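You operate a simulated robot arm through the tools that you are given. There is no shell and no other tool.

You run a simulated two-armed robot. Do the job below in one go: nothing can be reset, and whatever is moved stays where it is left.

Task
On the narrow walkway by the tail lamp, fold the green cloth in half, so that its two long edges meet.

It is judged by the outcome, as a careful person would: the job done as asked, and still so three seconds after it is handed in. It fails if anything else is knocked over, pushed out of place, dropped, spilled or broken. Flat cloth is picked up by pressing the open fingertips on it (5 to 10 N) and closing them slowly along it; thin cloth reads only 2 to 8 mm in the jaws.

Robot
Two 6-joint arms with two-finger parallel grippers on one trunk, on a base that moves. Base frame: it is fixed to the floor where the robot stands at the start and does not move with it; the origin is under the middle of the robot, x ahead of it, y to its left, z up. Readings come in mm, rad, newtons and seconds.
The left shoulder is at the start at [-107, 177, 710], the right one opposite. With the tool pointing down near the work surface each hand reaches from about 100 to 680 mm from the robot's upright axis, wherever it stands, measured 20 degrees to its own side. Places, roughly: green cloth [-750, 2500, 750]; narrow walkway by the tail lamp [-1100, 2200, 800]. Payload 1.57 kg a hand.
The tool frame of a hand sits at the grasp point between the pads (the TCP): z along the fingers, y along the line on which they close. The tips reach 30 mm beyond it. Largest opening 80 mm; finger width 17, thickness 12; the body of the gripper, 40 by 82 mm, starts 80 mm behind the TCP.
Orientation is told as [roll, pitch, yaw] about the base's x, y, z axes, in that order, counted from this pose: with the fingers straight down and closing along the base's y, the tool's x points along the base's -x, its y along +y and its z along -z.

Tools
- The arms move only by the tool arm_command. It takes "left_motion", "right_motion" or both (then of equal length, played together; a hand with none holds still); each is one flat list of numbers, 7 for each row, row after row: the gripper command, from -1 (shut) to 1 (fully open), values between in proportion, then the shift along the tool's x, y, z in mm, then the turn, a rotation vector about the tool's x, y, z in rad. In form: [hand, dx, dy, dz, wx, wy, wz, hand, dx, dy, dz, wx, wy, wz, ...]. A call has 1 to 20 rows; each row shifts and turns the commanded pose from where the row before left it, along the tool's axes as they then stand. Rows are played at 5 a second. More than 50 mm and 0.15 rad between two rows, or a gripper value outside its range, and nothing of the call is played. Where a pose cannot be reached the arm comes as near as it can. A force on the tool above 40 N (or 10 N above the force at the start of the call, whichever is more), or a blocked arm, ends the call early, and 0.2 s more pass. Each finger travels about 72 mm/s and halts on what it meets, pressing with about 40 N; the grip force reading is that of the motor and also rises with nothing between the fingers. The clock runs only during rows and for 0.2 s after the last one: add rows that do not move to give the fingers time. It gives the time, the measured TCP pose, the force on the tool (base axes), the opening and the grip force at its end, in the units of the frame above (readings bear some noise), with the torque about the TCP (base axes, N m) and any sound that the robot's microphone picked up, and new pictures: "views" is both (left out), scene, wrist or none (wrist: the cameras of the hands that moved).
- Cameras (640 x 400 px; columns grow to the right, rows downward): "scene" is now at [53.2, 11.4, 1447.1]; the picture's right is [0.14, -0.99, 0.00], its down [-0.59, -0.09, -0.80] and it looks along [0.80, 0.12, -0.59] (base axes); focal length 267 px, centre (320, 200). "left" rides on the left gripper at [72, 7, -122] in its tool frame; the picture's right is [-0.09, 1.00, 0.00], its down [-0.84, -0.08, -0.54] and it looks along [-0.54, -0.05, 0.84] (tool axes); focal length 238 px, centre (320, 200). "right" rides on the right gripper at [72, -7, -122] in its tool frame; the picture's right is [0.09, 1.00, 0.00], its down [-0.84, 0.08, -0.54] and it looks along [-0.54, 0.05, 0.84] (tool axes); focal length 238 px, centre (320, 200).
- move_column(by): moves the trunk up (or, below 0, down) by that many mm; the arms and the scene camera ride with it, the base frame stays. It gives what a move gives, with no picture.
- drive_base(legs): drives the robot by 1 to 6 legs, each [ahead, left, turn to the left] in mm, mm and rad, along the robot's own axes; the way and the turn of a leg run together, so that a leg with both is an arc; at most 1500 mm and 3.142 rad a leg. The arms and the cameras ride along, it lands a little off, and it stops where it bumps. It gives what a move gives, and a new picture of the scene camera.
- turn_head(pan, tilt): turns the head with the scene camera to pan (to the left, within 2.496 rad either way) and tilt (down, from -0.506 to 1.204), counted from straight ahead of the robot (the tilt from the chest, where the trunk bows). It gives what a move gives, and a new picture of the scene camera.
- locate(camera, pixels): for up to 12 pixels [column, row] of the newest picture of that camera ("zoom" is the newest enlarged one), the place [x, y, z] in the base frame of the surface seen there, good to about 2 mm. The clock stands still meanwhile.
- zoom(camera, box): a new picture of the part [left, top, right, bottom] of that camera's present view, enlarged. The clock stands still meanwhile.
- hand_in(): hands the job in; it is judged then, once.

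Unless the task says otherwise, let go and move clear before handing in.

The tools are called after "Emit:" as name(argument=value, ...) on one line, values as JSON. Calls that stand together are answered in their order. arm_command: Moves the arms, as the interface text tells. Its arguments: {"type":"object","properties":{"left_motion":{"type":"array"},"right_motion":{"type":"array"},"views":{"type":"string","enum":["both","scene","wrist","none"]}},"required":[]} The other tools are called the same way: move_column (by) moves the trunk up or down; drive_base (legs) drives the base; turn_head (pan, tilt) turns the head that bears the scene camera; locate (camera, pixels) gives the place of the surface under pixels of a picture; zoom (camera, box) takes an enlarged picture of a part of a camera's view; hand_in () hands the job in.

At the start:

```text
time: 0.0
left_eef_pos: [423.3, 160.5, 934.1]
left_ee_rot: [0.0, 0.001, 0.0]
left_ft_force: [-0.7, -0.3, -0.5]
left_moment: [-0.03, -0.02, 0.02]
left_finger_gap: 80.1
left_finger_force: 0.0
right_eef_pos: [441.0, -182.1, 963.4]
right_ee_rot: [0.0, 0.0, 0.001]
right_ft_force: [0.4, -0.3, 0.3]
right_moment: [0.0, -0.02, -0.02]
right_finger_gap: 79.8
right_finger_force: 0.0
trunk travel left (down, up): [-150.0, 178.0]
robot x, y, heading: [1.6, -0.3, -0.002]
head pan, tilt (commanded): [0.145, 0.637]
```

scene: 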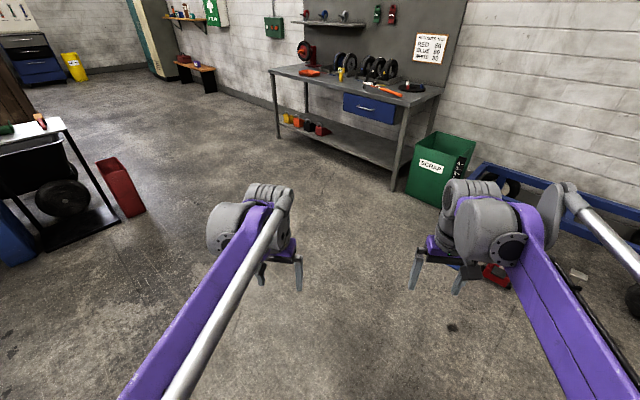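
right: 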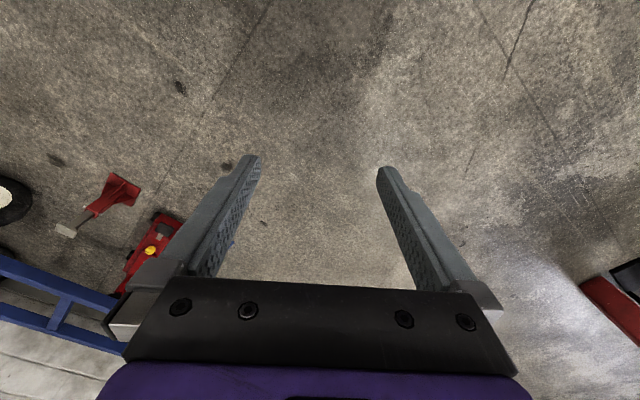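
left: 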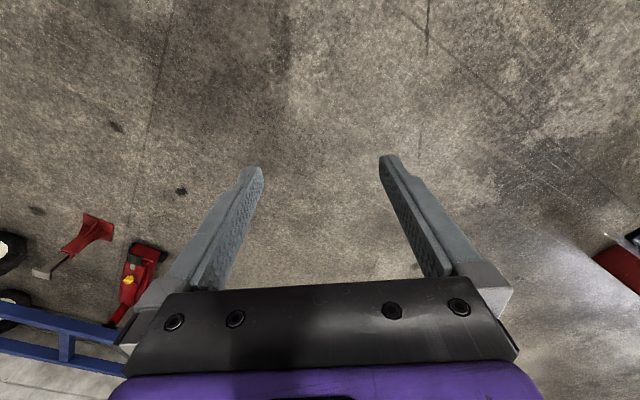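

The scene picture shows the workbench ahead and a cart at the left (pixel 40,150); the green cloth is behind-left, out of view. I'll turn the head left to look for it.

Emit:
turn_head(pan=1.85, tilt=0.35)

```text
time: 1.7
left_eef_pos: [422.3, 160.4, 933.7]
left_ee_rot: [0.002, 0.0, 0.0]
left_ft_force: [-0.3, -0.3, 0.5]
left_moment: [-0.01, -0.04, 0.01]
left_finger_gap: 80.1
left_finger_force: 0.1
right_eef_pos: [441.1, -183.6, 963.0]
right_ee_rot: [0.0, 0.001, -0.001]
right_ft_force: [-0.8, 0.5, -0.3]
right_moment: [0.01, 0.03, -0.01]
right_finger_gap: 79.9
right_finger_force: 0.0
trunk travel left (down, up): [-150.0, 178.0]
robot x, y, heading: [-3.1, 4.2, 0.0]
head pan, tilt (commanded): [1.85, 0.351]
```

scene: 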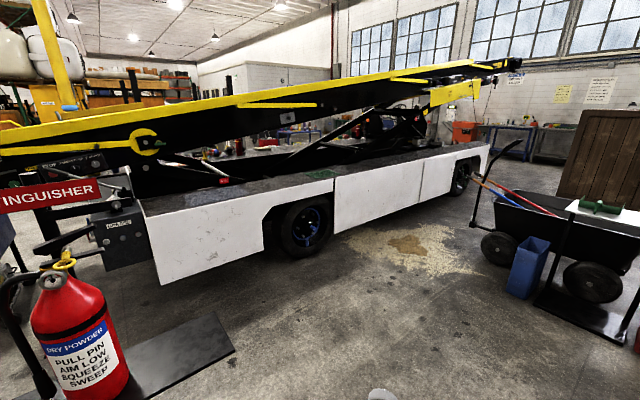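

The belt loader's walkway runs across the picture, with a green patch at about (320,175) that is likely the cloth. I'll zoom and locate.

Emit:
zoom(camera="scene", box=[220, 120, 420, 245])

Emit:
locate(camera="scene", pixels=[[320, 175], [200, 190], [250, 185], [140, 205], [400, 165], [480, 148], [155, 280], [264, 252], [345, 230], [470, 190], [190, 340], [120, 240]])

```text
3.20 times, centred on (320, 182) of scene
```

zoom: 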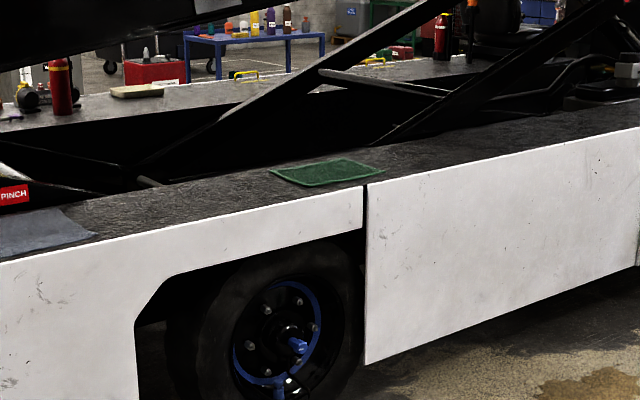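

```text
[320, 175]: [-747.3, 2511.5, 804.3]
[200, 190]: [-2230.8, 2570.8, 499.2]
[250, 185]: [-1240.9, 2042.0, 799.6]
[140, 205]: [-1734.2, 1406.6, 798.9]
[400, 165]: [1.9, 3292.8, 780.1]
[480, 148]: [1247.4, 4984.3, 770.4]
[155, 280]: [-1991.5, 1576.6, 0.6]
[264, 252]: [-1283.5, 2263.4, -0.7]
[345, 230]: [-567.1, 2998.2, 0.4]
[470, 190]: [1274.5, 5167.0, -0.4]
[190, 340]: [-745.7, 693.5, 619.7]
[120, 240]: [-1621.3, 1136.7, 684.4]
```

The zoom shows the green cloth flat on the dark walkway, corners at about zoom (268,170), (345,158), (384,171), (308,187). I'll locate those and points along the walkway edge.

Emit:
locate(camera="zoom", pixels=[[270, 170], [345, 159], [382, 171], [309, 186], [325, 172], [200, 219], [360, 186], [500, 157], [600, 135], [230, 180], [420, 140], [20, 258]])

Emit:
locate(camera="scene", pixels=[[110, 375], [50, 310], [230, 355], [130, 340], [220, 315], [20, 380], [380, 395], [520, 270], [500, 250], [410, 240], [480, 270], [300, 350]])

```text
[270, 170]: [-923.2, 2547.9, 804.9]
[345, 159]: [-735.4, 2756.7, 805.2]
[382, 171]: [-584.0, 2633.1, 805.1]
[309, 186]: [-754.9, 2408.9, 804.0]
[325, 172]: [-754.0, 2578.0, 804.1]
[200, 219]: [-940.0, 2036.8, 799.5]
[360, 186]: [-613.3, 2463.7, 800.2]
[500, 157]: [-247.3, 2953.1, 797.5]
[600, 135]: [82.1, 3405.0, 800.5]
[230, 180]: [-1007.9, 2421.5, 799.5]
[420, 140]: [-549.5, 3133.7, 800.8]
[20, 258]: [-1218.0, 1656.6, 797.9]
```

```text
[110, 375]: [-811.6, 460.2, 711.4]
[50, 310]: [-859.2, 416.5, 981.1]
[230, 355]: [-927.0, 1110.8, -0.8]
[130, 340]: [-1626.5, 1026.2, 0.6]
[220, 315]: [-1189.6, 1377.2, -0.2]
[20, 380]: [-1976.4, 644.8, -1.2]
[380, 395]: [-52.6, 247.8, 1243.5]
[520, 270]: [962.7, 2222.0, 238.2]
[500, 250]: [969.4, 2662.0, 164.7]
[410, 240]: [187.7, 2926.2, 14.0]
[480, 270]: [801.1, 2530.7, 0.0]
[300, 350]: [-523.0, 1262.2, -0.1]
```

The cloth is about 280 x 205 mm, its long edges running at about 50° heading, 80 mm in from the walkway's near edge. I'll look at the rail above it and the drive path before moving.

Emit:
locate(camera="scene", pixels=[[320, 82], [320, 92], [280, 106], [250, 100], [350, 130], [300, 150], [200, 115], [150, 140], [400, 80], [300, 130], [360, 155], [290, 170]])

Emit:
turn_head(pan=1.3, tilt=0.6)

```text
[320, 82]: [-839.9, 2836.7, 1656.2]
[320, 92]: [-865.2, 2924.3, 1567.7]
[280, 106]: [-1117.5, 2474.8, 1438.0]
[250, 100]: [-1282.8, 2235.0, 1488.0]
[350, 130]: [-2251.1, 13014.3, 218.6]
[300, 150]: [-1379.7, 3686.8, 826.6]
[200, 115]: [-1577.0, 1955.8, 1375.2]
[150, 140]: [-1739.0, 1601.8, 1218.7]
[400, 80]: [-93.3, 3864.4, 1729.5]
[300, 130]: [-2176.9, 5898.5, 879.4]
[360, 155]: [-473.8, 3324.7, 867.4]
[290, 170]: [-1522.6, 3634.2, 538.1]
```

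```text
time: 2.7
left_eef_pos: [423.8, 160.5, 934.5]
left_ee_rot: [0.0, 0.001, -0.001]
left_ft_force: [-0.4, -0.5, 0.3]
left_moment: [-0.01, -0.01, 0.01]
left_finger_gap: 80.2
left_finger_force: 0.0
right_eef_pos: [442.0, -182.6, 964.4]
right_ee_rot: [0.0, 0.0, -0.001]
right_ft_force: [-0.6, -1.0, 0.6]
right_moment: [0.02, -0.01, -0.02]
right_finger_gap: 80.0
right_finger_force: 0.0
trunk travel left (down, up): [-150.0, 178.0]
robot x, y, heading: [0.2, 2.1, -0.002]
head pan, tilt (commanded): [1.3, 0.6]
```

scene: 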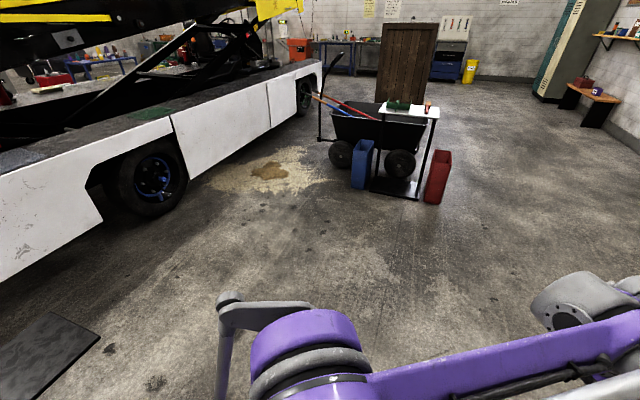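

The floor between me and the walkway is clear, with a stain at (265,170) and the cart at (390,140). I'll check those positions and a plate at (40,350).

Emit:
locate(camera="scene", pixels=[[210, 188], [265, 185], [310, 190], [95, 335], [45, 315], [363, 185], [435, 200], [330, 160], [165, 215], [120, 350]])

Emit:
turn_head(pan=2.4, tilt=0.6)

```text
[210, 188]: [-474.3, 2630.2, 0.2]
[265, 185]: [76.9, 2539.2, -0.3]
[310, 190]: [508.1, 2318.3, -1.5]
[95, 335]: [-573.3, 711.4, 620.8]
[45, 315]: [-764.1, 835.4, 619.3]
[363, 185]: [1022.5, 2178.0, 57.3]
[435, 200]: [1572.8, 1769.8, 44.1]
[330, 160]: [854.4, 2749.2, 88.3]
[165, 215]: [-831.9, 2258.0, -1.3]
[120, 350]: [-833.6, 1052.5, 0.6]
```

```text
time: 4.0
left_eef_pos: [422.4, 160.7, 933.5]
left_ee_rot: [-0.001, 0.0, 0.001]
left_ft_force: [0.7, 0.0, -0.6]
left_moment: [0.0, -0.02, 0.0]
left_finger_gap: 79.8
left_finger_force: 0.0
right_eef_pos: [442.4, -181.7, 964.8]
right_ee_rot: [0.002, 0.0, 0.002]
right_ft_force: [-0.2, -0.1, 0.2]
right_moment: [0.01, -0.02, -0.02]
right_finger_gap: 80.0
right_finger_force: 0.0
trunk travel left (down, up): [-150.0, 178.0]
robot x, y, heading: [1.1, -0.4, -0.002]
head pan, tilt (commanded): [2.4, 0.6]
```

scene: 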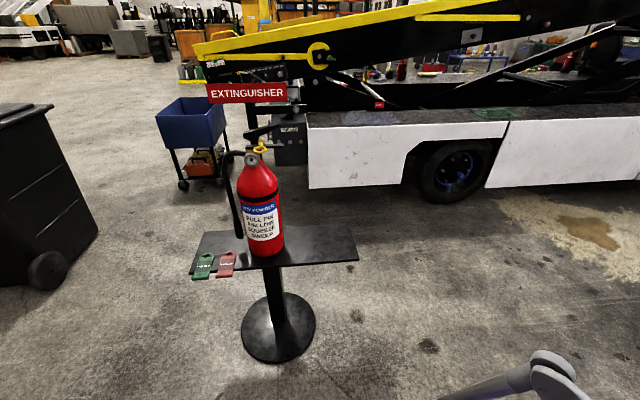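

The extinguisher stands on a pedestal table with its corner near (-573,711), so I'll strafe left with the arms facing +x, away from that table. First I'll raise the trunk so that the arms clear the walkway.

Emit:
move_column(by=150)

Emit:
drive_base(legs=[[150, 1450, 0]])

```text
time: 5.8
left_eef_pos: [421.2, 160.1, 1084.2]
left_ee_rot: [0.0, -0.001, 0.0]
left_ft_force: [-0.7, 0.1, 0.5]
left_moment: [0.02, -0.03, 0.02]
left_finger_gap: 80.0
left_finger_force: 0.1
right_eef_pos: [439.9, -182.6, 1113.7]
right_ee_rot: [0.0, 0.001, 0.001]
right_ft_force: [-0.1, 0.3, -0.4]
right_moment: [0.03, 0.0, 0.01]
right_finger_gap: 79.9
right_finger_force: 0.0
trunk travel left (down, up): [-300.0, 28.0]
robot x, y, heading: [2.3, -0.6, 0.002]
head pan, tilt (commanded): [2.4, 0.6]
```

```text
time: 18.7
left_eef_pos: [573.9, 1616.4, 1084.0]
left_ee_rot: [0.0, 0.0, 0.0]
left_ft_force: [0.1, -0.4, 0.0]
left_moment: [0.03, 0.0, -0.01]
left_finger_gap: 80.4
left_finger_force: 0.0
right_eef_pos: [591.0, 1274.3, 1115.2]
right_ee_rot: [0.001, -0.001, 0.0]
right_ft_force: [-0.3, 0.1, 0.1]
right_moment: [0.02, -0.01, -0.02]
right_finger_gap: 80.1
right_finger_force: 0.0
trunk travel left (down, up): [-300.0, 28.0]
robot x, y, heading: [151.4, 1457.9, 0.004]
head pan, tilt (commanded): [2.4, 0.6]
```

scene: 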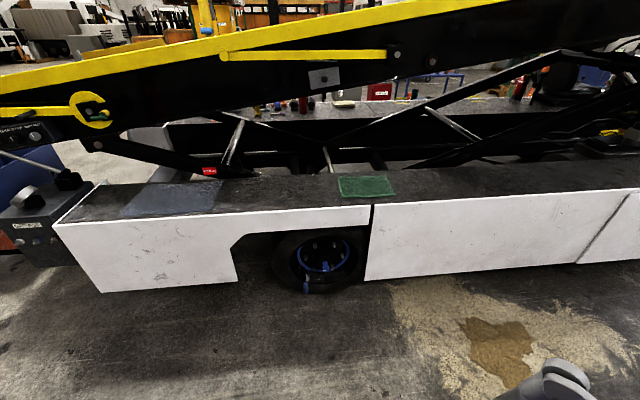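

The cloth is now plainly visible at (365,186), well away from other items. I'll zoom to measure it better before turning.

Emit:
zoom(camera="scene", box=[300, 150, 440, 237])

```text
4.57 times, centred on (370, 194) of scene
```

zoom: 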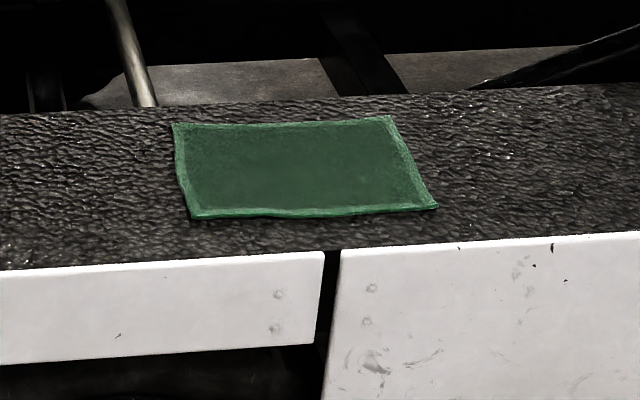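

Emit:
locate(camera="zoom", pixels=[[174, 125], [391, 118], [436, 207], [192, 217], [290, 170], [20, 268], [320, 251], [620, 234], [160, 105], [470, 92], [180, 100], [145, 95]])

```text
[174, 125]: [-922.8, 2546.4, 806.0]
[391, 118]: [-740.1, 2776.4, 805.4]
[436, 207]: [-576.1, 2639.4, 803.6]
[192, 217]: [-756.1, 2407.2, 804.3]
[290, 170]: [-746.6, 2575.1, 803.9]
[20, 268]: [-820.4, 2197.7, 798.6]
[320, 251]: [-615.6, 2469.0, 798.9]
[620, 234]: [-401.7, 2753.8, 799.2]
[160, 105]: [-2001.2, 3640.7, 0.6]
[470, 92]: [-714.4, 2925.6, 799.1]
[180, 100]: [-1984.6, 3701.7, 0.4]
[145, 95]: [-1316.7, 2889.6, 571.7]
```

The cloth measures about 294 x 216 mm, with long edges heading 51.9°, so I want to face heading 2.476. I'll look down at my own base to judge how close I can stand.

Emit:
turn_head(pan=0, tilt=1.204)

```text
time: 20.9
left_eef_pos: [573.5, 1616.3, 1083.3]
left_ee_rot: [0.001, 0.0, 0.003]
left_ft_force: [-1.0, -0.3, -0.3]
left_moment: [0.0, -0.01, 0.0]
left_finger_gap: 80.1
left_finger_force: 0.1
right_eef_pos: [593.4, 1274.3, 1112.9]
right_ee_rot: [0.0, 0.0, 0.001]
right_ft_force: [-1.2, -0.2, -0.8]
right_moment: [0.02, -0.02, 0.0]
right_finger_gap: 80.2
right_finger_force: 0.1
trunk travel left (down, up): [-300.0, 28.0]
robot x, y, heading: [150.9, 1457.1, -0.001]
head pan, tilt (commanded): [0.0, 1.201]
```

scene: 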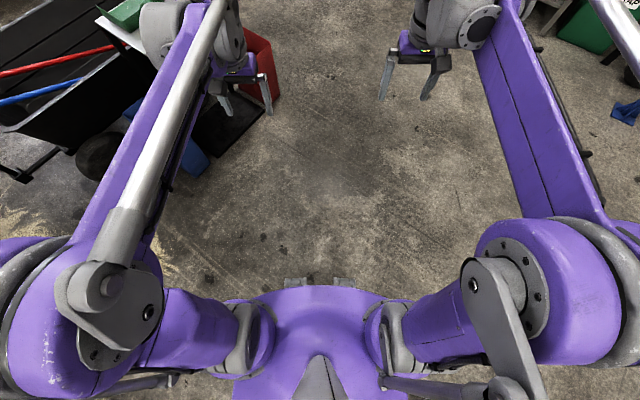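

The base's front shows as small feet at (295,283) and (342,283), and the shoulders/elbows spread wide. I'll locate these to get my footprint.

Emit:
locate(camera="scene", pixels=[[295, 281], [342, 281], [320, 300], [320, 275], [20, 260], [20, 300], [620, 270], [240, 60], [150, 20], [480, 10], [250, 100], [550, 230]])

```text
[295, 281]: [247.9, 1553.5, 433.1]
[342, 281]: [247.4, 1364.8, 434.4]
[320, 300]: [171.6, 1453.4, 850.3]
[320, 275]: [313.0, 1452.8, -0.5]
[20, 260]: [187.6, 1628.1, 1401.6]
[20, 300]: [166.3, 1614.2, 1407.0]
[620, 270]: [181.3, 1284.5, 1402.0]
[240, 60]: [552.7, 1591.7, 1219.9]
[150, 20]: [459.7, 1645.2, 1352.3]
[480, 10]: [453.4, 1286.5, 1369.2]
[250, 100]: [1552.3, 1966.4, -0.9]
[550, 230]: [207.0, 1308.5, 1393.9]
```

The base front is within about 160 mm of the axis, so I can stand about 270 mm from the walkway edge. I'll turn in place to face the cloth, then approach part way.

Emit:
drive_base(legs=[[0, 0, 2.476], [500, -337, 0]])

Emit:
turn_head(pan=0, tilt=0.8)

```text
time: 30.3
left_eef_pos: [-467.2, 2154.7, 1083.9]
left_ee_rot: [0.0, 0.001, 2.484]
left_ft_force: [0.5, -0.1, -0.7]
left_moment: [0.02, 0.01, 0.01]
left_finger_gap: 80.2
left_finger_force: 0.1
right_eef_pos: [-272.4, 2437.8, 1114.0]
right_ee_rot: [-0.002, 0.001, 2.485]
right_ft_force: [0.5, -0.5, 0.2]
right_moment: [-0.02, 0.01, -0.03]
right_finger_gap: 79.9
right_finger_force: 0.1
trunk travel left (down, up): [-300.0, 28.0]
robot x, y, heading: [-34.7, 2023.7, 2.488]
head pan, tilt (commanded): [0.0, 1.201]
```

scene: 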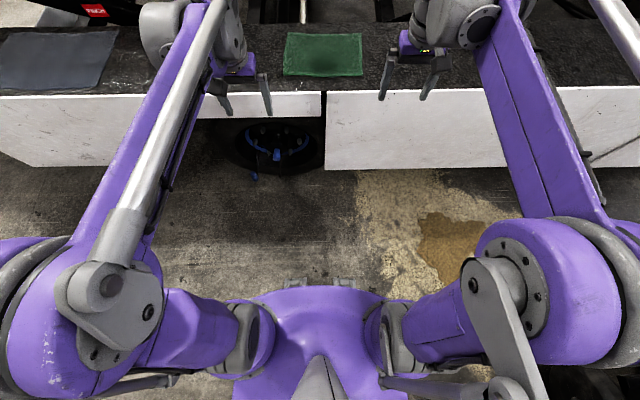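

```text
time: 31.2
left_eef_pos: [-467.8, 2154.2, 1083.8]
left_ee_rot: [-0.001, -0.001, 2.484]
left_ft_force: [-0.6, 0.9, -0.8]
left_moment: [-0.04, -0.01, 0.01]
left_finger_gap: 80.2
left_finger_force: 0.1
right_eef_pos: [-273.6, 2438.3, 1113.4]
right_ee_rot: [0.001, 0.0, 2.488]
right_ft_force: [0.4, -0.4, -0.2]
right_moment: [0.0, 0.0, -0.01]
right_finger_gap: 80.4
right_finger_force: 0.0
trunk travel left (down, up): [-300.0, 28.0]
robot x, y, heading: [-32.3, 2024.7, 2.488]
head pan, tilt (commanded): [0.0, 0.799]
```

scene: 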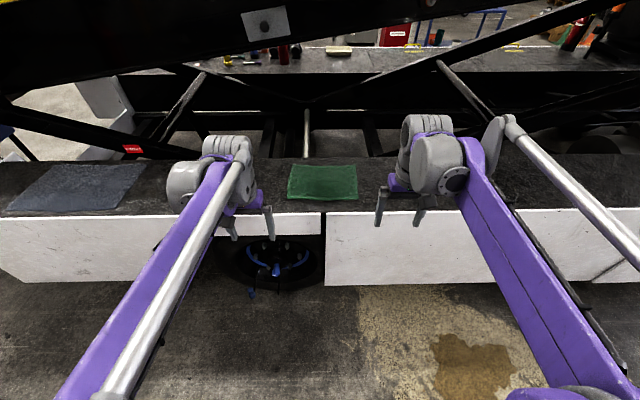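

The cloth is at (323,182), roughly centred between the hands. I'll check the boom clearance ahead before closing the remaining ~460 mm.

Emit:
locate(camera="scene", pixels=[[100, 95], [200, 60], [300, 25], [60, 105], [240, 45], [190, 90], [305, 130], [460, 75], [20, 110], [288, 197], [357, 201], [324, 213]])

```text
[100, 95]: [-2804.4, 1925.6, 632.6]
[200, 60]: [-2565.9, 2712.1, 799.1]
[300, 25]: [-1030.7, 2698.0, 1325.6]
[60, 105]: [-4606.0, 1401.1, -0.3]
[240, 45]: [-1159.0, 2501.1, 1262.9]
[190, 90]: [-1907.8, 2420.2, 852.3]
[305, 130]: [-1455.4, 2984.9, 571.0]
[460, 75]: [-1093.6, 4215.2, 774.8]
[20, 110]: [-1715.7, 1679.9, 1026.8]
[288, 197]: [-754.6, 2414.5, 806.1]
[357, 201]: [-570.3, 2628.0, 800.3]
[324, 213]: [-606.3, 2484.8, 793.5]
```

The boom's underside sits about 420 mm inside the edge at z≈1250+, beyond where the hands will work. I'll drive the remaining way.

Emit:
drive_base(legs=[[440, -8, -0.01]])

Emit:
turn_head(pan=0, tilt=1.0)

```text
time: 33.9
left_eef_pos: [-807.0, 2436.1, 1082.8]
left_ee_rot: [0.0, 0.0, 2.477]
left_ft_force: [0.0, -0.9, 0.8]
left_moment: [-0.04, 0.01, -0.01]
left_finger_gap: 80.0
left_finger_force: 0.2
right_eef_pos: [-608.5, 2716.0, 1114.6]
right_ee_rot: [0.001, 0.0, 2.475]
right_ft_force: [0.0, 0.6, 0.0]
right_moment: [0.01, -0.01, 0.0]
right_finger_gap: 79.7
right_finger_force: 0.1
trunk travel left (down, up): [-300.0, 28.0]
robot x, y, heading: [-373.3, 2300.4, 2.469]
head pan, tilt (commanded): [0.0, 0.799]
```

scene: 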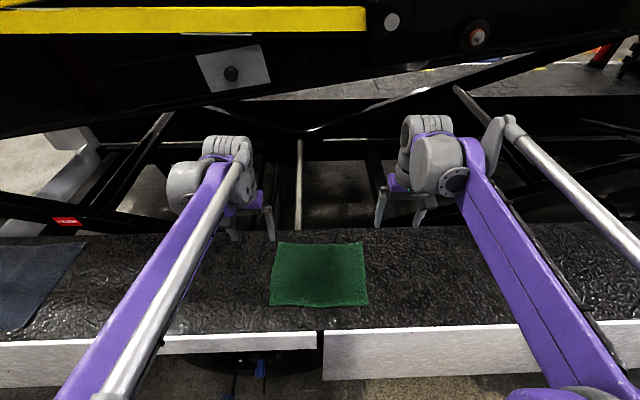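

```text
time: 34.6
left_eef_pos: [-806.9, 2435.3, 1084.2]
left_ee_rot: [0.001, 0.001, 2.472]
left_ft_force: [0.6, 0.0, 0.5]
left_moment: [-0.03, -0.02, 0.03]
left_finger_gap: 79.8
left_finger_force: 0.1
right_eef_pos: [-607.9, 2716.5, 1114.2]
right_ee_rot: [0.001, 0.001, 2.475]
right_ft_force: [0.1, 0.0, -0.2]
right_moment: [0.02, 0.01, 0.0]
right_finger_gap: 80.1
right_finger_force: 0.0
trunk travel left (down, up): [-300.0, 28.0]
robot x, y, heading: [-377.1, 2301.5, 2.475]
head pan, tilt (commanded): [0.0, 1.0]
```

scene: 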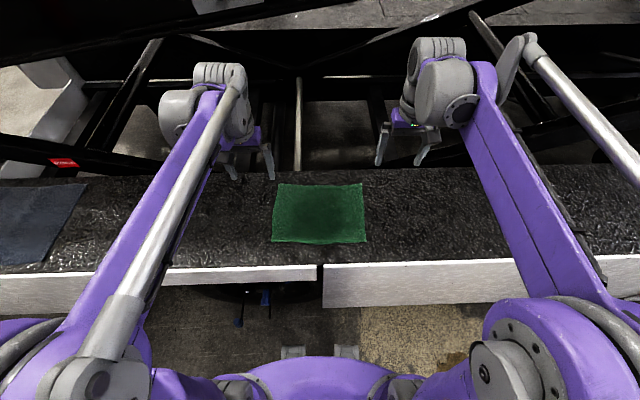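

I'm now at (-377,2301), squared up with the cloth, which appears at (320,213). I'll zoom in to measure the corners precisely.

Emit:
zoom(camera="scene", box=[256, 163, 384, 263])

```text
4.00 times, centred on (320, 213) of scene
```

zoom: 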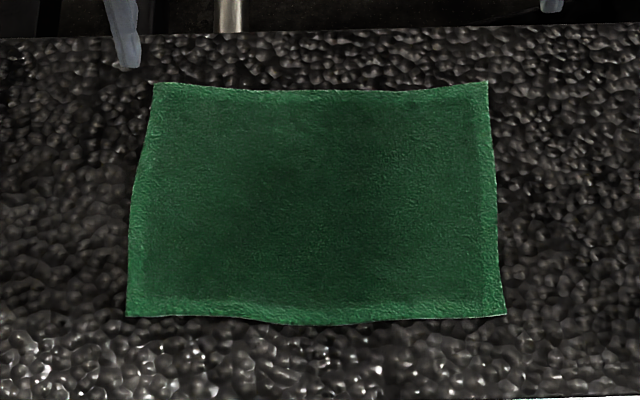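

Emit:
locate(camera="zoom", pixels=[[157, 86], [486, 86], [504, 311], [130, 313], [320, 95], [310, 321], [140, 200], [493, 200], [320, 205], [100, 200], [540, 200], [320, 350]])

Emit:
locate(camera="scene", pixels=[[100, 270], [320, 264], [500, 260], [200, 174], [450, 170], [600, 168], [60, 230], [85, 185]])

```text
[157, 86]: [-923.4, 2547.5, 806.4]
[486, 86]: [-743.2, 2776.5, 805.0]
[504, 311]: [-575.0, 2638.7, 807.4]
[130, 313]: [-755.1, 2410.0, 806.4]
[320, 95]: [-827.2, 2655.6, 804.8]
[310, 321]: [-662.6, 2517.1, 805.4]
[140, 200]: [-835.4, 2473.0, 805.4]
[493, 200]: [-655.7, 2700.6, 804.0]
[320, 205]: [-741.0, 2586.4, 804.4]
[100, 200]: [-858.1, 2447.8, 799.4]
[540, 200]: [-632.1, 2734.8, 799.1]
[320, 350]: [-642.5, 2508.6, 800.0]
```

```text
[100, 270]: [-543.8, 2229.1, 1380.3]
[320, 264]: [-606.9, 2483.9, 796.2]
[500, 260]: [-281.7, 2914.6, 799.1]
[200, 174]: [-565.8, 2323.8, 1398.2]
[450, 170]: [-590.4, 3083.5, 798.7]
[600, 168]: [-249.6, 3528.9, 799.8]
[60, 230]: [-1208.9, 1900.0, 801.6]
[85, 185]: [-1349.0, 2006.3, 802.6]
```

The cloth's corners are far-left A(-923,2548), far-right B(-743,2777), near-right C(-574,2638), near-left D(-756,2409). I plan to pinch the far edge near its corners and fold it towards me onto the near edge. First, lower both hands and move them over the far edge, half open.

Emit:
arm_command(left_motion=[0, 0, 0, 20, 0, 0, 0, 0, 0, 0, 25, 0, 0, 0, 0, 0, 0, 25, 0, 0, 0, 0, 0, 0, 25, 0, 0, 0, 0, 0, 0, 25, 0, 0, 0, 0, 0, 0, 25, 0, 0, 0, 0, 0, 0, 25, 0, 0, 0, 0, 0, 0, 15, 0, 0, 0, 0, -24.8, -9.3, 0, 0, 0, 0, 0, -24.8, -9.3, 0, 0, 0, 0, 0, -24.8, -9.3, 0, 0, 0, 0, 0, -24.8, -9.3, 0, 0, 0, 0, 0, -24.8, -9.3, 0, 0, 0, 0, 0, -24.6, -9.4, 0, 0, 0, 0, 0, 0, 0, 0, 0, 0, 0], right_motion=[0, 0, 0, 22, 0, 0, 0, 0, 0, 0, 29, 0, 0, 0, 0, 0, 0, 29, 0, 0, 0, 0, 0, 0, 29, 0, 0, 0, 0, 0, 0, 29, 0, 0, 0, 0, 0, 0, 29, 0, 0, 0, 0, 0, 0, 29, 0, 0, 0, 0, 0, 0, 19, 0, 0, 0, 0, -21.9, 12.7, 0, 0, 0, 0, 0, -21.9, 12.7, 0, 0, 0, 0, 0, -21.9, 12.7, 0, 0, 0, 0, 0, -21.9, 12.7, 0, 0, 0, 0, 0, -21.9, 12.7, 0, 0, 0, 0, 0, -21.9, 12.9, 0, 0, 0, 0, 0, 0, 0, 0, 0, 0, 0])

```text
time: 37.8
left_eef_pos: [-887.6, 2571.5, 899.9]
left_ee_rot: [0.001, -0.001, 2.475]
left_ft_force: [-0.1, -1.1, -0.6]
left_moment: [-0.01, 0.03, 0.01]
left_finger_gap: 39.9
left_finger_force: 0.0
right_eef_pos: [-759.0, 2737.9, 899.6]
right_ee_rot: [0.0, -0.001, 2.476]
right_ft_force: [0.3, 0.0, -0.3]
right_moment: [0.01, -0.04, -0.04]
right_finger_gap: 40.1
right_finger_force: 0.0
trunk travel left (down, up): [-300.0, 28.0]
robot x, y, heading: [-375.1, 2301.8, 2.48]
head pan, tilt (commanded): [0.0, 1.0]
```

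scene: 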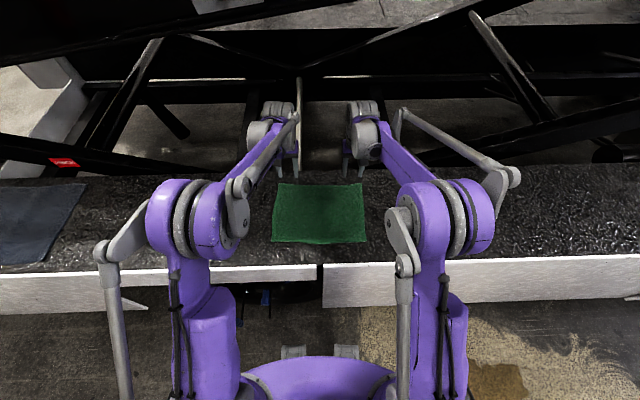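
right: 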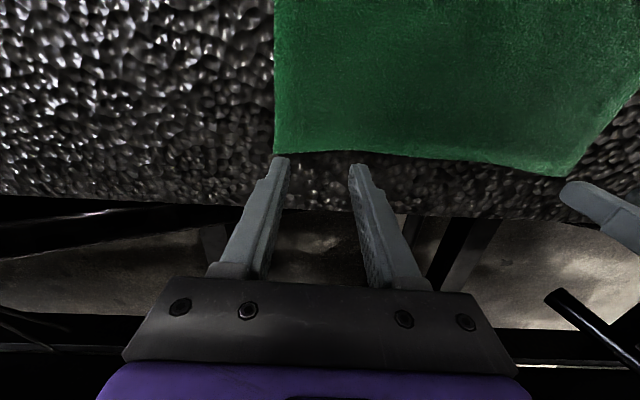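
left: 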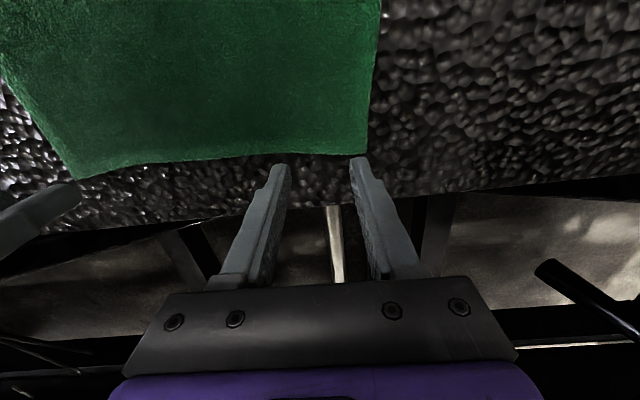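

Both wrist pictures show the far edge of the cloth close to the fingertips (left: edge at (285,157), corner A at (367,153); right: edge at (325,152), corner B at (275,153)). I'll locate these to verify alignment.

Emit:
locate(camera="left", pixels=[[366, 151], [340, 151], [315, 151], [290, 153], [260, 154], [330, 120]])

Emit:
locate(camera="right", pixels=[[277, 151], [300, 150], [325, 149], [350, 150], [380, 152], [310, 120]])

```text
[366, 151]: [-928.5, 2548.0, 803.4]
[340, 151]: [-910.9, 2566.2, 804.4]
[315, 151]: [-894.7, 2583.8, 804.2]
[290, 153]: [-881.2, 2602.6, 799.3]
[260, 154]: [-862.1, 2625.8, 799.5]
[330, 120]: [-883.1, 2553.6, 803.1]
```

```text
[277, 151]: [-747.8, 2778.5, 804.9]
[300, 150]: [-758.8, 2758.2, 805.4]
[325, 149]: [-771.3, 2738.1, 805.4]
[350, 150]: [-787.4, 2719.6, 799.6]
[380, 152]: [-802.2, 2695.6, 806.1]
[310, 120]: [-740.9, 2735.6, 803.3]
```

The left grasp point is about 13 mm and the right about 10 mm inside the far edge, with the fingers inside the corners. I'll nudge the left 3 mm forward and descend to just above the cloth.

Emit:
arm_command(left_motion=[0, -3, 0, 20, 0, 0, 0, 0, 0, 0, 20, 0, 0, 0, 0, 0, 0, 15, 0, 0, 0, 0, 0, 0, 5, 0, 0, 0, 0, 0, 0, 2, 0, 0, 0, 0, 0, 0, 0, 0, 0, 0], right_motion=[0, 0, 0, 20, 0, 0, 0, 0, 0, 0, 20, 0, 0, 0, 0, 0, 0, 15, 0, 0, 0, 0, 0, 0, 5, 0, 0, 0, 0, 0, 0, 2, 0, 0, 0, 0, 0, 0, 0, 0, 0, 0])

```text
time: 39.2
left_eef_pos: [-891.4, 2573.3, 836.2]
left_ee_rot: [-0.001, 0.0, 2.473]
left_ft_force: [0.0, -0.1, 0.3]
left_moment: [0.02, -0.02, -0.01]
left_finger_gap: 40.1
left_finger_force: 0.1
right_eef_pos: [-760.0, 2737.3, 837.8]
right_ee_rot: [0.0, 0.0, 2.475]
right_ft_force: [0.0, 0.1, 0.5]
right_moment: [-0.01, 0.01, 0.02]
right_finger_gap: 40.0
right_finger_force: 0.1
trunk travel left (down, up): [-300.0, 28.0]
robot x, y, heading: [-378.5, 2298.8, 2.474]
head pan, tilt (commanded): [0.0, 1.0]
```

scene: 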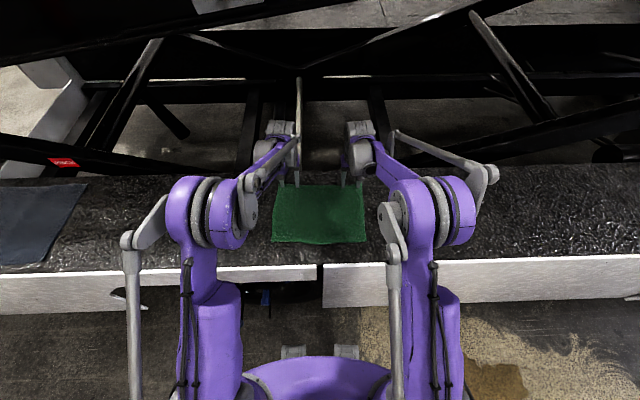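
right: 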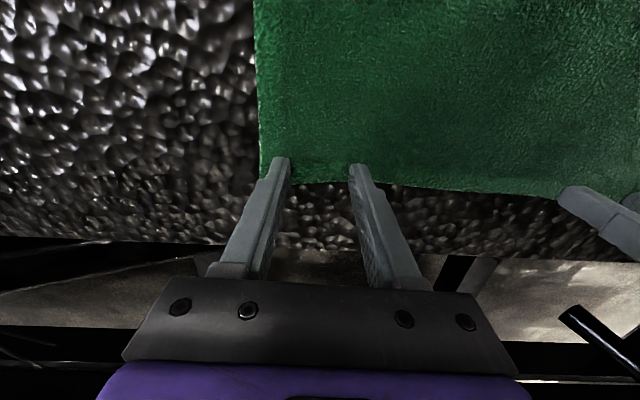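
left: 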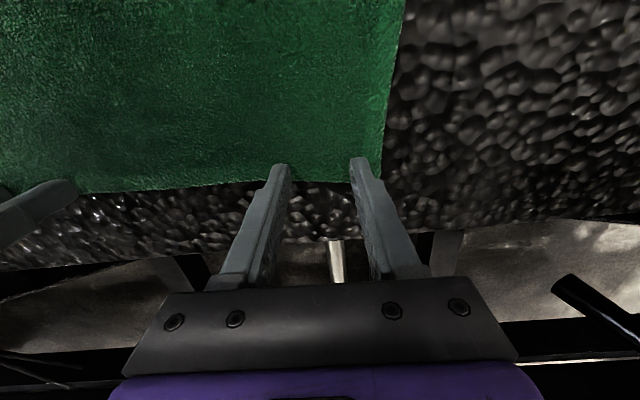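

There's no contact force yet and the tips look right over the strip along the far edge. I'll press down in small steps.

Emit:
arm_command(left_motion=[0, 0, 0, 1, 0, 0, 0, 0, 0, 0, 1, 0, 0, 0, 0, 0, 0, 1, 0, 0, 0, 0, 0, 0, 0, 0, 0, 0], right_motion=[0, 0, 0, 1, 0, 0, 0, 0, 0, 0, 1, 0, 0, 0, 0, 0, 0, 1, 0, 0, 0, 0, 0, 0, 0, 0, 0, 0], views="none")

```text
time: 40.2
left_eef_pos: [-890.7, 2573.4, 833.6]
left_ee_rot: [0.001, -0.002, 2.473]
left_ft_force: [-1.1, 0.4, 2.6]
left_moment: [0.04, 0.03, 0.02]
left_finger_gap: 39.9
left_finger_force: 0.1
right_eef_pos: [-759.5, 2737.4, 834.2]
right_ee_rot: [-0.001, 0.001, 2.474]
right_ft_force: [0.4, -0.2, 3.0]
right_moment: [-0.02, 0.0, -0.02]
right_finger_gap: 40.0
right_finger_force: 0.0
trunk travel left (down, up): [-300.0, 28.0]
robot x, y, heading: [-378.0, 2300.7, 2.473]
head pan, tilt (commanded): [0.0, 1.0]
```

Contact now reads about 2.6 N left and 3.0 N right. I'll press a little more towards 7 N.

Emit:
arm_command(left_motion=[0, 0, 0, 0.7, 0, 0, 0, 0, 0, 0, 0.7, 0, 0, 0, 0, 0, 0, 0, 0, 0, 0], right_motion=[0, 0, 0, 0.7, 0, 0, 0, 0, 0, 0, 0.7, 0, 0, 0, 0, 0, 0, 0, 0, 0, 0], views="none")

```text
time: 41.0
left_eef_pos: [-891.0, 2572.5, 832.7]
left_ee_rot: [0.0, -0.002, 2.475]
left_ft_force: [-3.2, 2.1, 5.1]
left_moment: [0.05, 0.07, 0.0]
left_finger_gap: 40.2
left_finger_force: 0.1
right_eef_pos: [-758.3, 2737.4, 832.6]
right_ee_rot: [-0.002, -0.004, 2.475]
right_ft_force: [-1.0, 1.9, 13.0]
right_moment: [-0.04, 0.05, -0.01]
right_finger_gap: 39.9
right_finger_force: 0.0
trunk travel left (down, up): [-300.0, 28.0]
robot x, y, heading: [-379.7, 2305.0, 2.475]
head pan, tilt (commanded): [0.0, 1.0]
```

Left reads 5.1 N, right 13 N. I'll ease the right by 0.5 mm and add 0.3 mm to the left.

Emit:
arm_command(left_motion=[0, 0, 0, 0.3, 0, 0, 0, 0, 0, 0, 0, 0, 0, 0], right_motion=[0, 0, 0, -0.5, 0, 0, 0, 0, 0, 0, 0, 0, 0, 0], views="none")

```text
time: 41.6
left_eef_pos: [-890.6, 2573.0, 833.0]
left_ee_rot: [0.001, -0.001, 2.474]
left_ft_force: [-3.2, 2.0, 8.9]
left_moment: [0.07, 0.11, -0.03]
left_finger_gap: 40.1
left_finger_force: 0.1
right_eef_pos: [-759.7, 2737.0, 833.2]
right_ee_rot: [0.0, -0.001, 2.476]
right_ft_force: [-1.8, 4.1, 11.3]
right_moment: [0.1, 0.08, -0.04]
right_finger_gap: 40.0
right_finger_force: 0.0
trunk travel left (down, up): [-300.0, 28.0]
robot x, y, heading: [-379.0, 2297.1, 2.476]
head pan, tilt (commanded): [0.0, 1.0]
```

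Left is at 8.9 N and right at 11.3 N, about right. I'll ease the right slightly and close both grippers slowly along the cloth.

Emit:
arm_command(left_motion=[-0.06, 0, 0, 0, 0, 0, 0, -0.12, 0, 0, 0, 0, 0, 0, -0.18, 0, 0, 0, 0, 0, 0, -0.24, 0, 0, 0, 0, 0, 0, -0.3, 0, 0, 0, 0, 0, 0, -0.36, 0, 0, 0, 0, 0, 0, -0.42, 0, 0, 0, 0, 0, 0, -0.48, 0, 0, 0, 0, 0, 0, -0.54, 0, 0, 0, 0, 0, 0, -0.6, 0, 0, 0, 0, 0, 0, -0.66, 0, 0, 0, 0, 0, 0, -0.72, 0, 0, 0, 0, 0, 0, -0.78, 0, 0, 0, 0, 0, 0, -0.84, 0, 0, 0, 0, 0, 0, -0.9, 0, 0, 0, 0, 0, 0, -0.95, 0, 0, 0, 0, 0, 0, -1, 0, 0, 0, 0, 0, 0, -1, 0, 0, 0, 0, 0, 0, -1, 0, 0, 0, 0, 0, 0], right_motion=[-0.06, 0, 0, -0.3, 0, 0, 0, -0.12, 0, 0, 0, 0, 0, 0, -0.18, 0, 0, 0, 0, 0, 0, -0.24, 0, 0, 0, 0, 0, 0, -0.3, 0, 0, 0, 0, 0, 0, -0.36, 0, 0, 0, 0, 0, 0, -0.42, 0, 0, 0, 0, 0, 0, -0.48, 0, 0, 0, 0, 0, 0, -0.54, 0, 0, 0, 0, 0, 0, -0.6, 0, 0, 0, 0, 0, 0, -0.66, 0, 0, 0, 0, 0, 0, -0.72, 0, 0, 0, 0, 0, 0, -0.78, 0, 0, 0, 0, 0, 0, -0.84, 0, 0, 0, 0, 0, 0, -0.9, 0, 0, 0, 0, 0, 0, -0.95, 0, 0, 0, 0, 0, 0, -1, 0, 0, 0, 0, 0, 0, -1, 0, 0, 0, 0, 0, 0, -1, 0, 0, 0, 0, 0, 0])

```text
time: 45.6
left_eef_pos: [-890.5, 2574.3, 833.8]
left_ee_rot: [0.001, -0.001, 2.472]
left_ft_force: [1.6, 2.0, 7.5]
left_moment: [0.07, -0.04, 0.07]
left_finger_gap: 3.9
left_finger_force: 24.7
right_eef_pos: [-759.3, 2737.2, 833.8]
right_ee_rot: [0.0, 0.001, 2.476]
right_ft_force: [-1.7, -2.5, 5.3]
right_moment: [-0.07, 0.05, -0.02]
right_finger_gap: 3.9
right_finger_force: 24.5
trunk travel left (down, up): [-300.0, 28.0]
robot x, y, heading: [-376.3, 2300.1, 2.479]
head pan, tilt (commanded): [0.0, 1.0]
```

scene: 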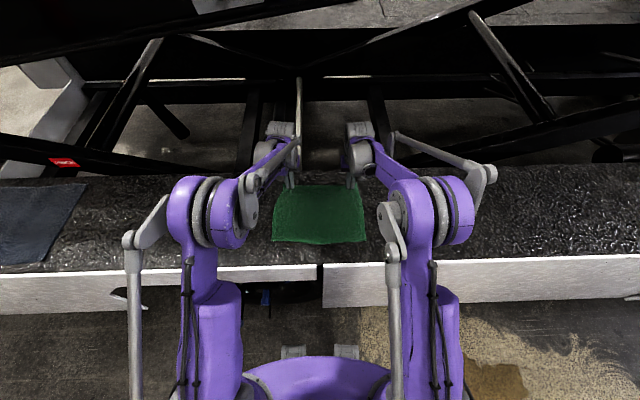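
right: 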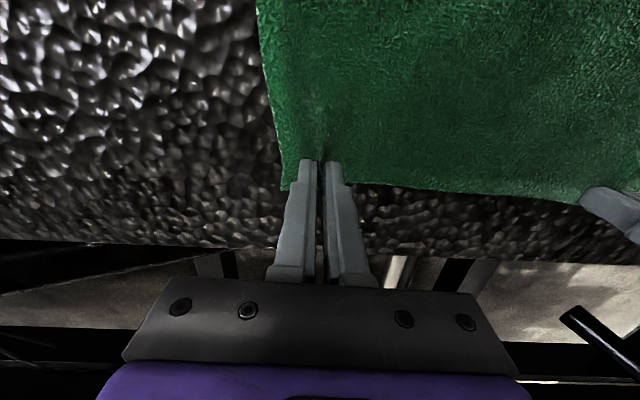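
left: 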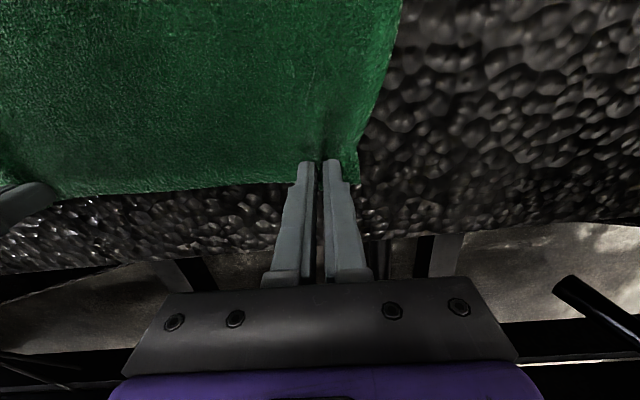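

Both jaws read 3.9 mm and the corners have drawn in towards the fingers, so a fold of cloth is in each. I'll lift 40 mm and check that it comes along.

Emit:
arm_command(left_motion=[-1, 0, 0, -5, 0, 0, 0, -1, 0, 0, -10, 0, 0, 0, -1, 0, 0, -12, 0, 0, 0, -1, 0, 0, -13, 0, 0, 0, -1, 0, 0, 0, 0, 0, 0], right_motion=[-1, 0, 0, -5, 0, 0, 0, -1, 0, 0, -10, 0, 0, 0, -1, 0, 0, -12, 0, 0, 0, -1, 0, 0, -13, 0, 0, 0, -1, 0, 0, 0, 0, 0, 0])

```text
time: 46.8
left_eef_pos: [-891.5, 2573.2, 872.2]
left_ee_rot: [0.0, 0.001, 2.474]
left_ft_force: [2.6, 2.1, 0.2]
left_moment: [0.08, -0.06, 0.04]
left_finger_gap: 3.5
left_finger_force: 24.7
right_eef_pos: [-759.9, 2737.6, 872.3]
right_ee_rot: [-0.002, 0.001, 2.475]
right_ft_force: [-1.2, -3.5, -1.0]
right_moment: [-0.08, 0.06, -0.04]
right_finger_gap: 3.8
right_finger_force: 24.3
trunk travel left (down, up): [-300.0, 28.0]
robot x, y, heading: [-373.6, 2298.5, 2.475]
head pan, tilt (commanded): [0.0, 1.0]
```

scene: 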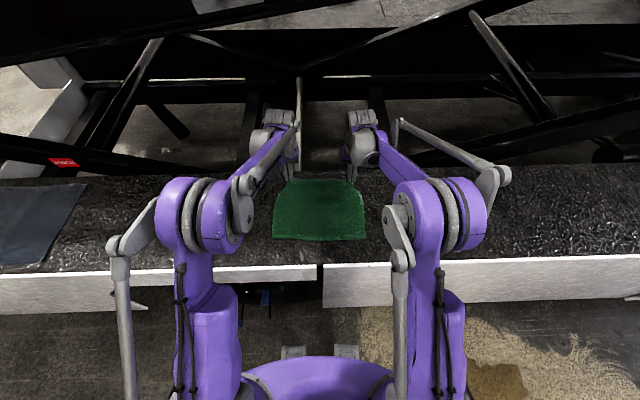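
right: 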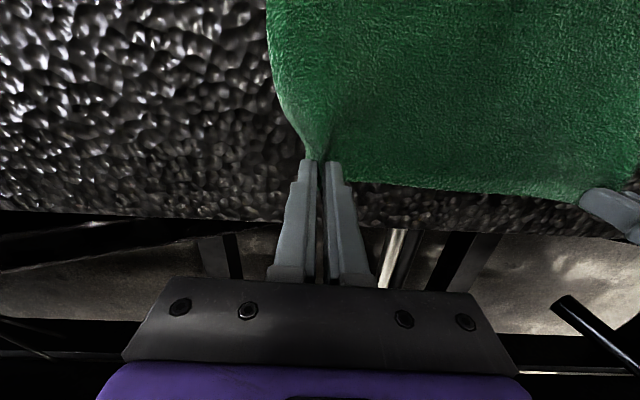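
left: 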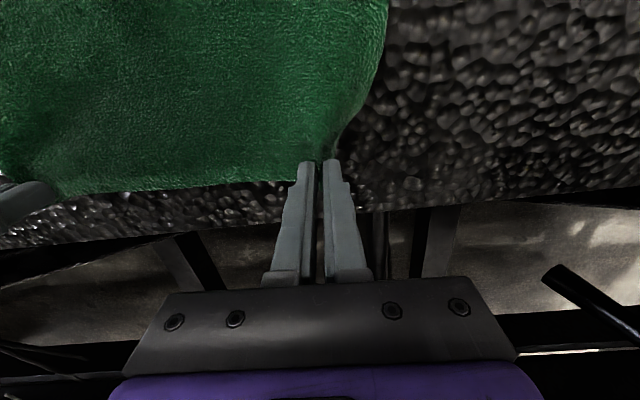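

The cloth's far corners rise with both hands (right picture at (320,150), left at (318,155)) and the near edge has stayed put; the hands feel ~3.4 N of tension between them. I'll raise further and come back 40 mm, easing the hands 4 mm inward each.

Emit:
arm_command(left_motion=[-1, 2, -2, -12, 0, 0, 0, -1, 6, -2, -12, 0, 0, 0, -1, 8, 0, -10, 0, 0, 0, -1, 12, 0, -6, 0, 0, 0, -1, 12, 0, 0, 0, 0, 0, -1, 0, 0, 0, 0, 0, 0], right_motion=[-1, 2, 2, -12, 0, 0, 0, -1, 6, 2, -12, 0, 0, 0, -1, 8, 0, -10, 0, 0, 0, -1, 12, 0, -6, 0, 0, 0, -1, 12, 0, 0, 0, 0, 0, -1, 0, 0, 0, 0, 0, 0])

```text
time: 48.2
left_eef_pos: [-858.0, 2552.2, 911.7]
left_ee_rot: [-0.001, 0.0, 2.474]
left_ft_force: [0.3, 0.7, 0.3]
left_moment: [0.02, -0.02, 0.04]
left_finger_gap: 3.9
left_finger_force: 24.3
right_eef_pos: [-730.4, 2710.1, 913.5]
right_ee_rot: [-0.001, 0.001, 2.476]
right_ft_force: [0.7, -0.5, 0.4]
right_moment: [0.0, 0.02, -0.02]
right_finger_gap: 3.6
right_finger_force: 24.8
trunk travel left (down, up): [-300.0, 28.0]
robot x, y, heading: [-375.6, 2298.9, 2.476]
head pan, tilt (commanded): [0.0, 1.0]
```

scene: 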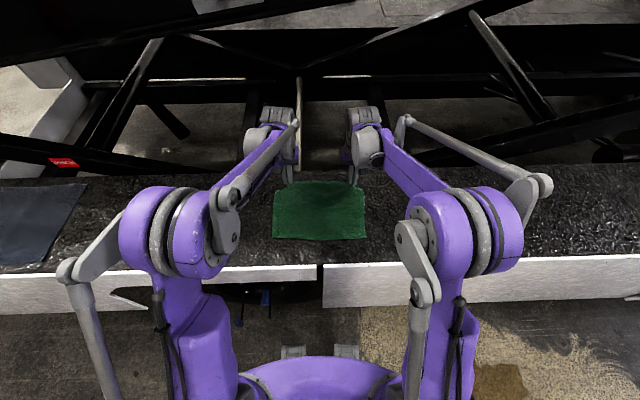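
right: 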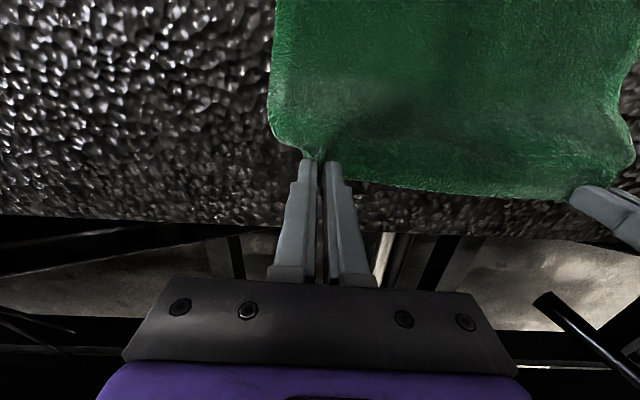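
left: 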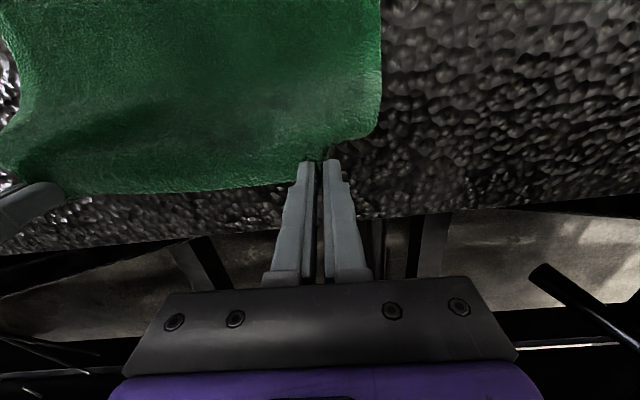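

The tension has gone and the cloth is drooping between the hands. I'll check with a zoom that the near edge has not shifted.

Emit:
zoom(camera="scene", box=[240, 163, 400, 263])

```text
4.00 times, centred on (320, 213) of scene
```

zoom: 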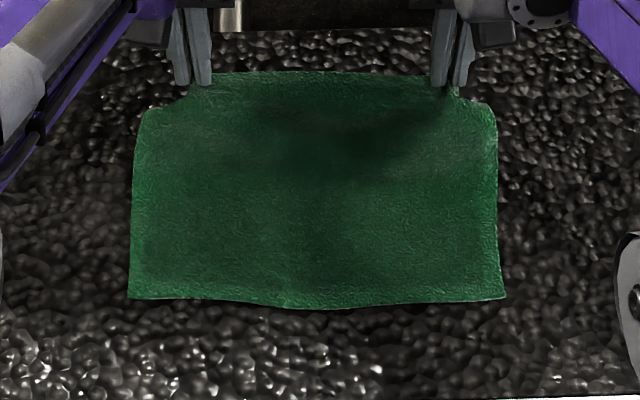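

Emit:
locate(camera="zoom", pixels=[[131, 293], [500, 295], [200, 295], [300, 302], [400, 300], [132, 200], [495, 200], [320, 250], [320, 200], [145, 115], [490, 115], [320, 150]])

```text
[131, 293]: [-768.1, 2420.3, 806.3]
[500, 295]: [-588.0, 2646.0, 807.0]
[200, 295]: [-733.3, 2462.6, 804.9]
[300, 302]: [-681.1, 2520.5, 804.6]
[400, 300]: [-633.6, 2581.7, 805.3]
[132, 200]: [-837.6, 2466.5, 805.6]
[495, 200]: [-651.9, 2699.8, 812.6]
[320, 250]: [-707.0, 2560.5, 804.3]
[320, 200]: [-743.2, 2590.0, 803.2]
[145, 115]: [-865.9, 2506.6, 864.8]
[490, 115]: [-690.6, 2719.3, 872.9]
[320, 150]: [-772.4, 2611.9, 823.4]
```

The near edge slid about 15 mm inward as a whole and now runs from (-768,2420) to (-587,2646), still flat. That line is my new target. I'll back the base off 100 mm, which carries the held edge back past the midline at ~77 mm height and gives the arms room to tip the grippers.

Emit:
drive_base(legs=[[-100, 0, 0]])

Emit:
zoom(camera="scene", box=[240, 130, 400, 230])

```text
time: 49.4
left_eef_pos: [-780.3, 2490.8, 912.7]
left_ee_rot: [-0.001, -0.001, 2.476]
left_ft_force: [0.0, 0.7, -0.7]
left_moment: [-0.02, 0.02, -0.02]
left_finger_gap: 4.0
left_finger_force: 24.6
right_eef_pos: [-651.4, 2649.3, 912.0]
right_ee_rot: [-0.001, 0.0, 2.472]
right_ft_force: [0.1, 0.3, -0.4]
right_moment: [0.01, -0.01, 0.03]
right_finger_gap: 3.8
right_finger_force: 24.5
trunk travel left (down, up): [-300.0, 28.0]
robot x, y, heading: [-296.7, 2232.4, 2.475]
head pan, tilt (commanded): [0.0, 1.0]
```

scene: 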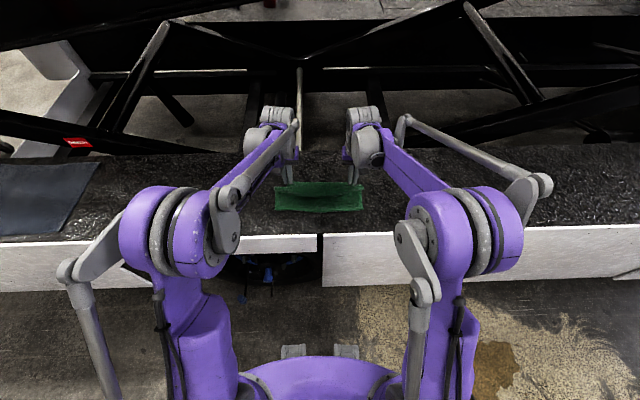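

```text
4.00 times, centred on (320, 180) of scene
```

zoom: 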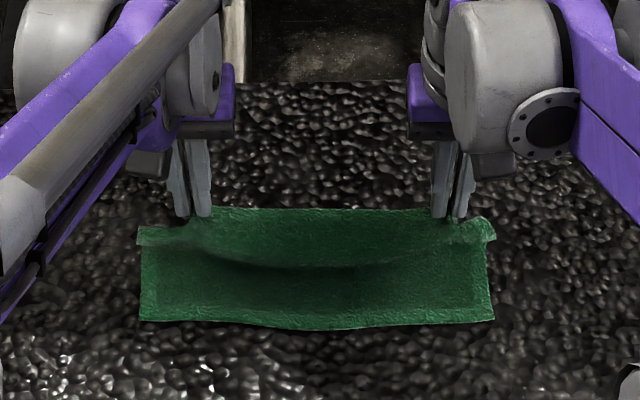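

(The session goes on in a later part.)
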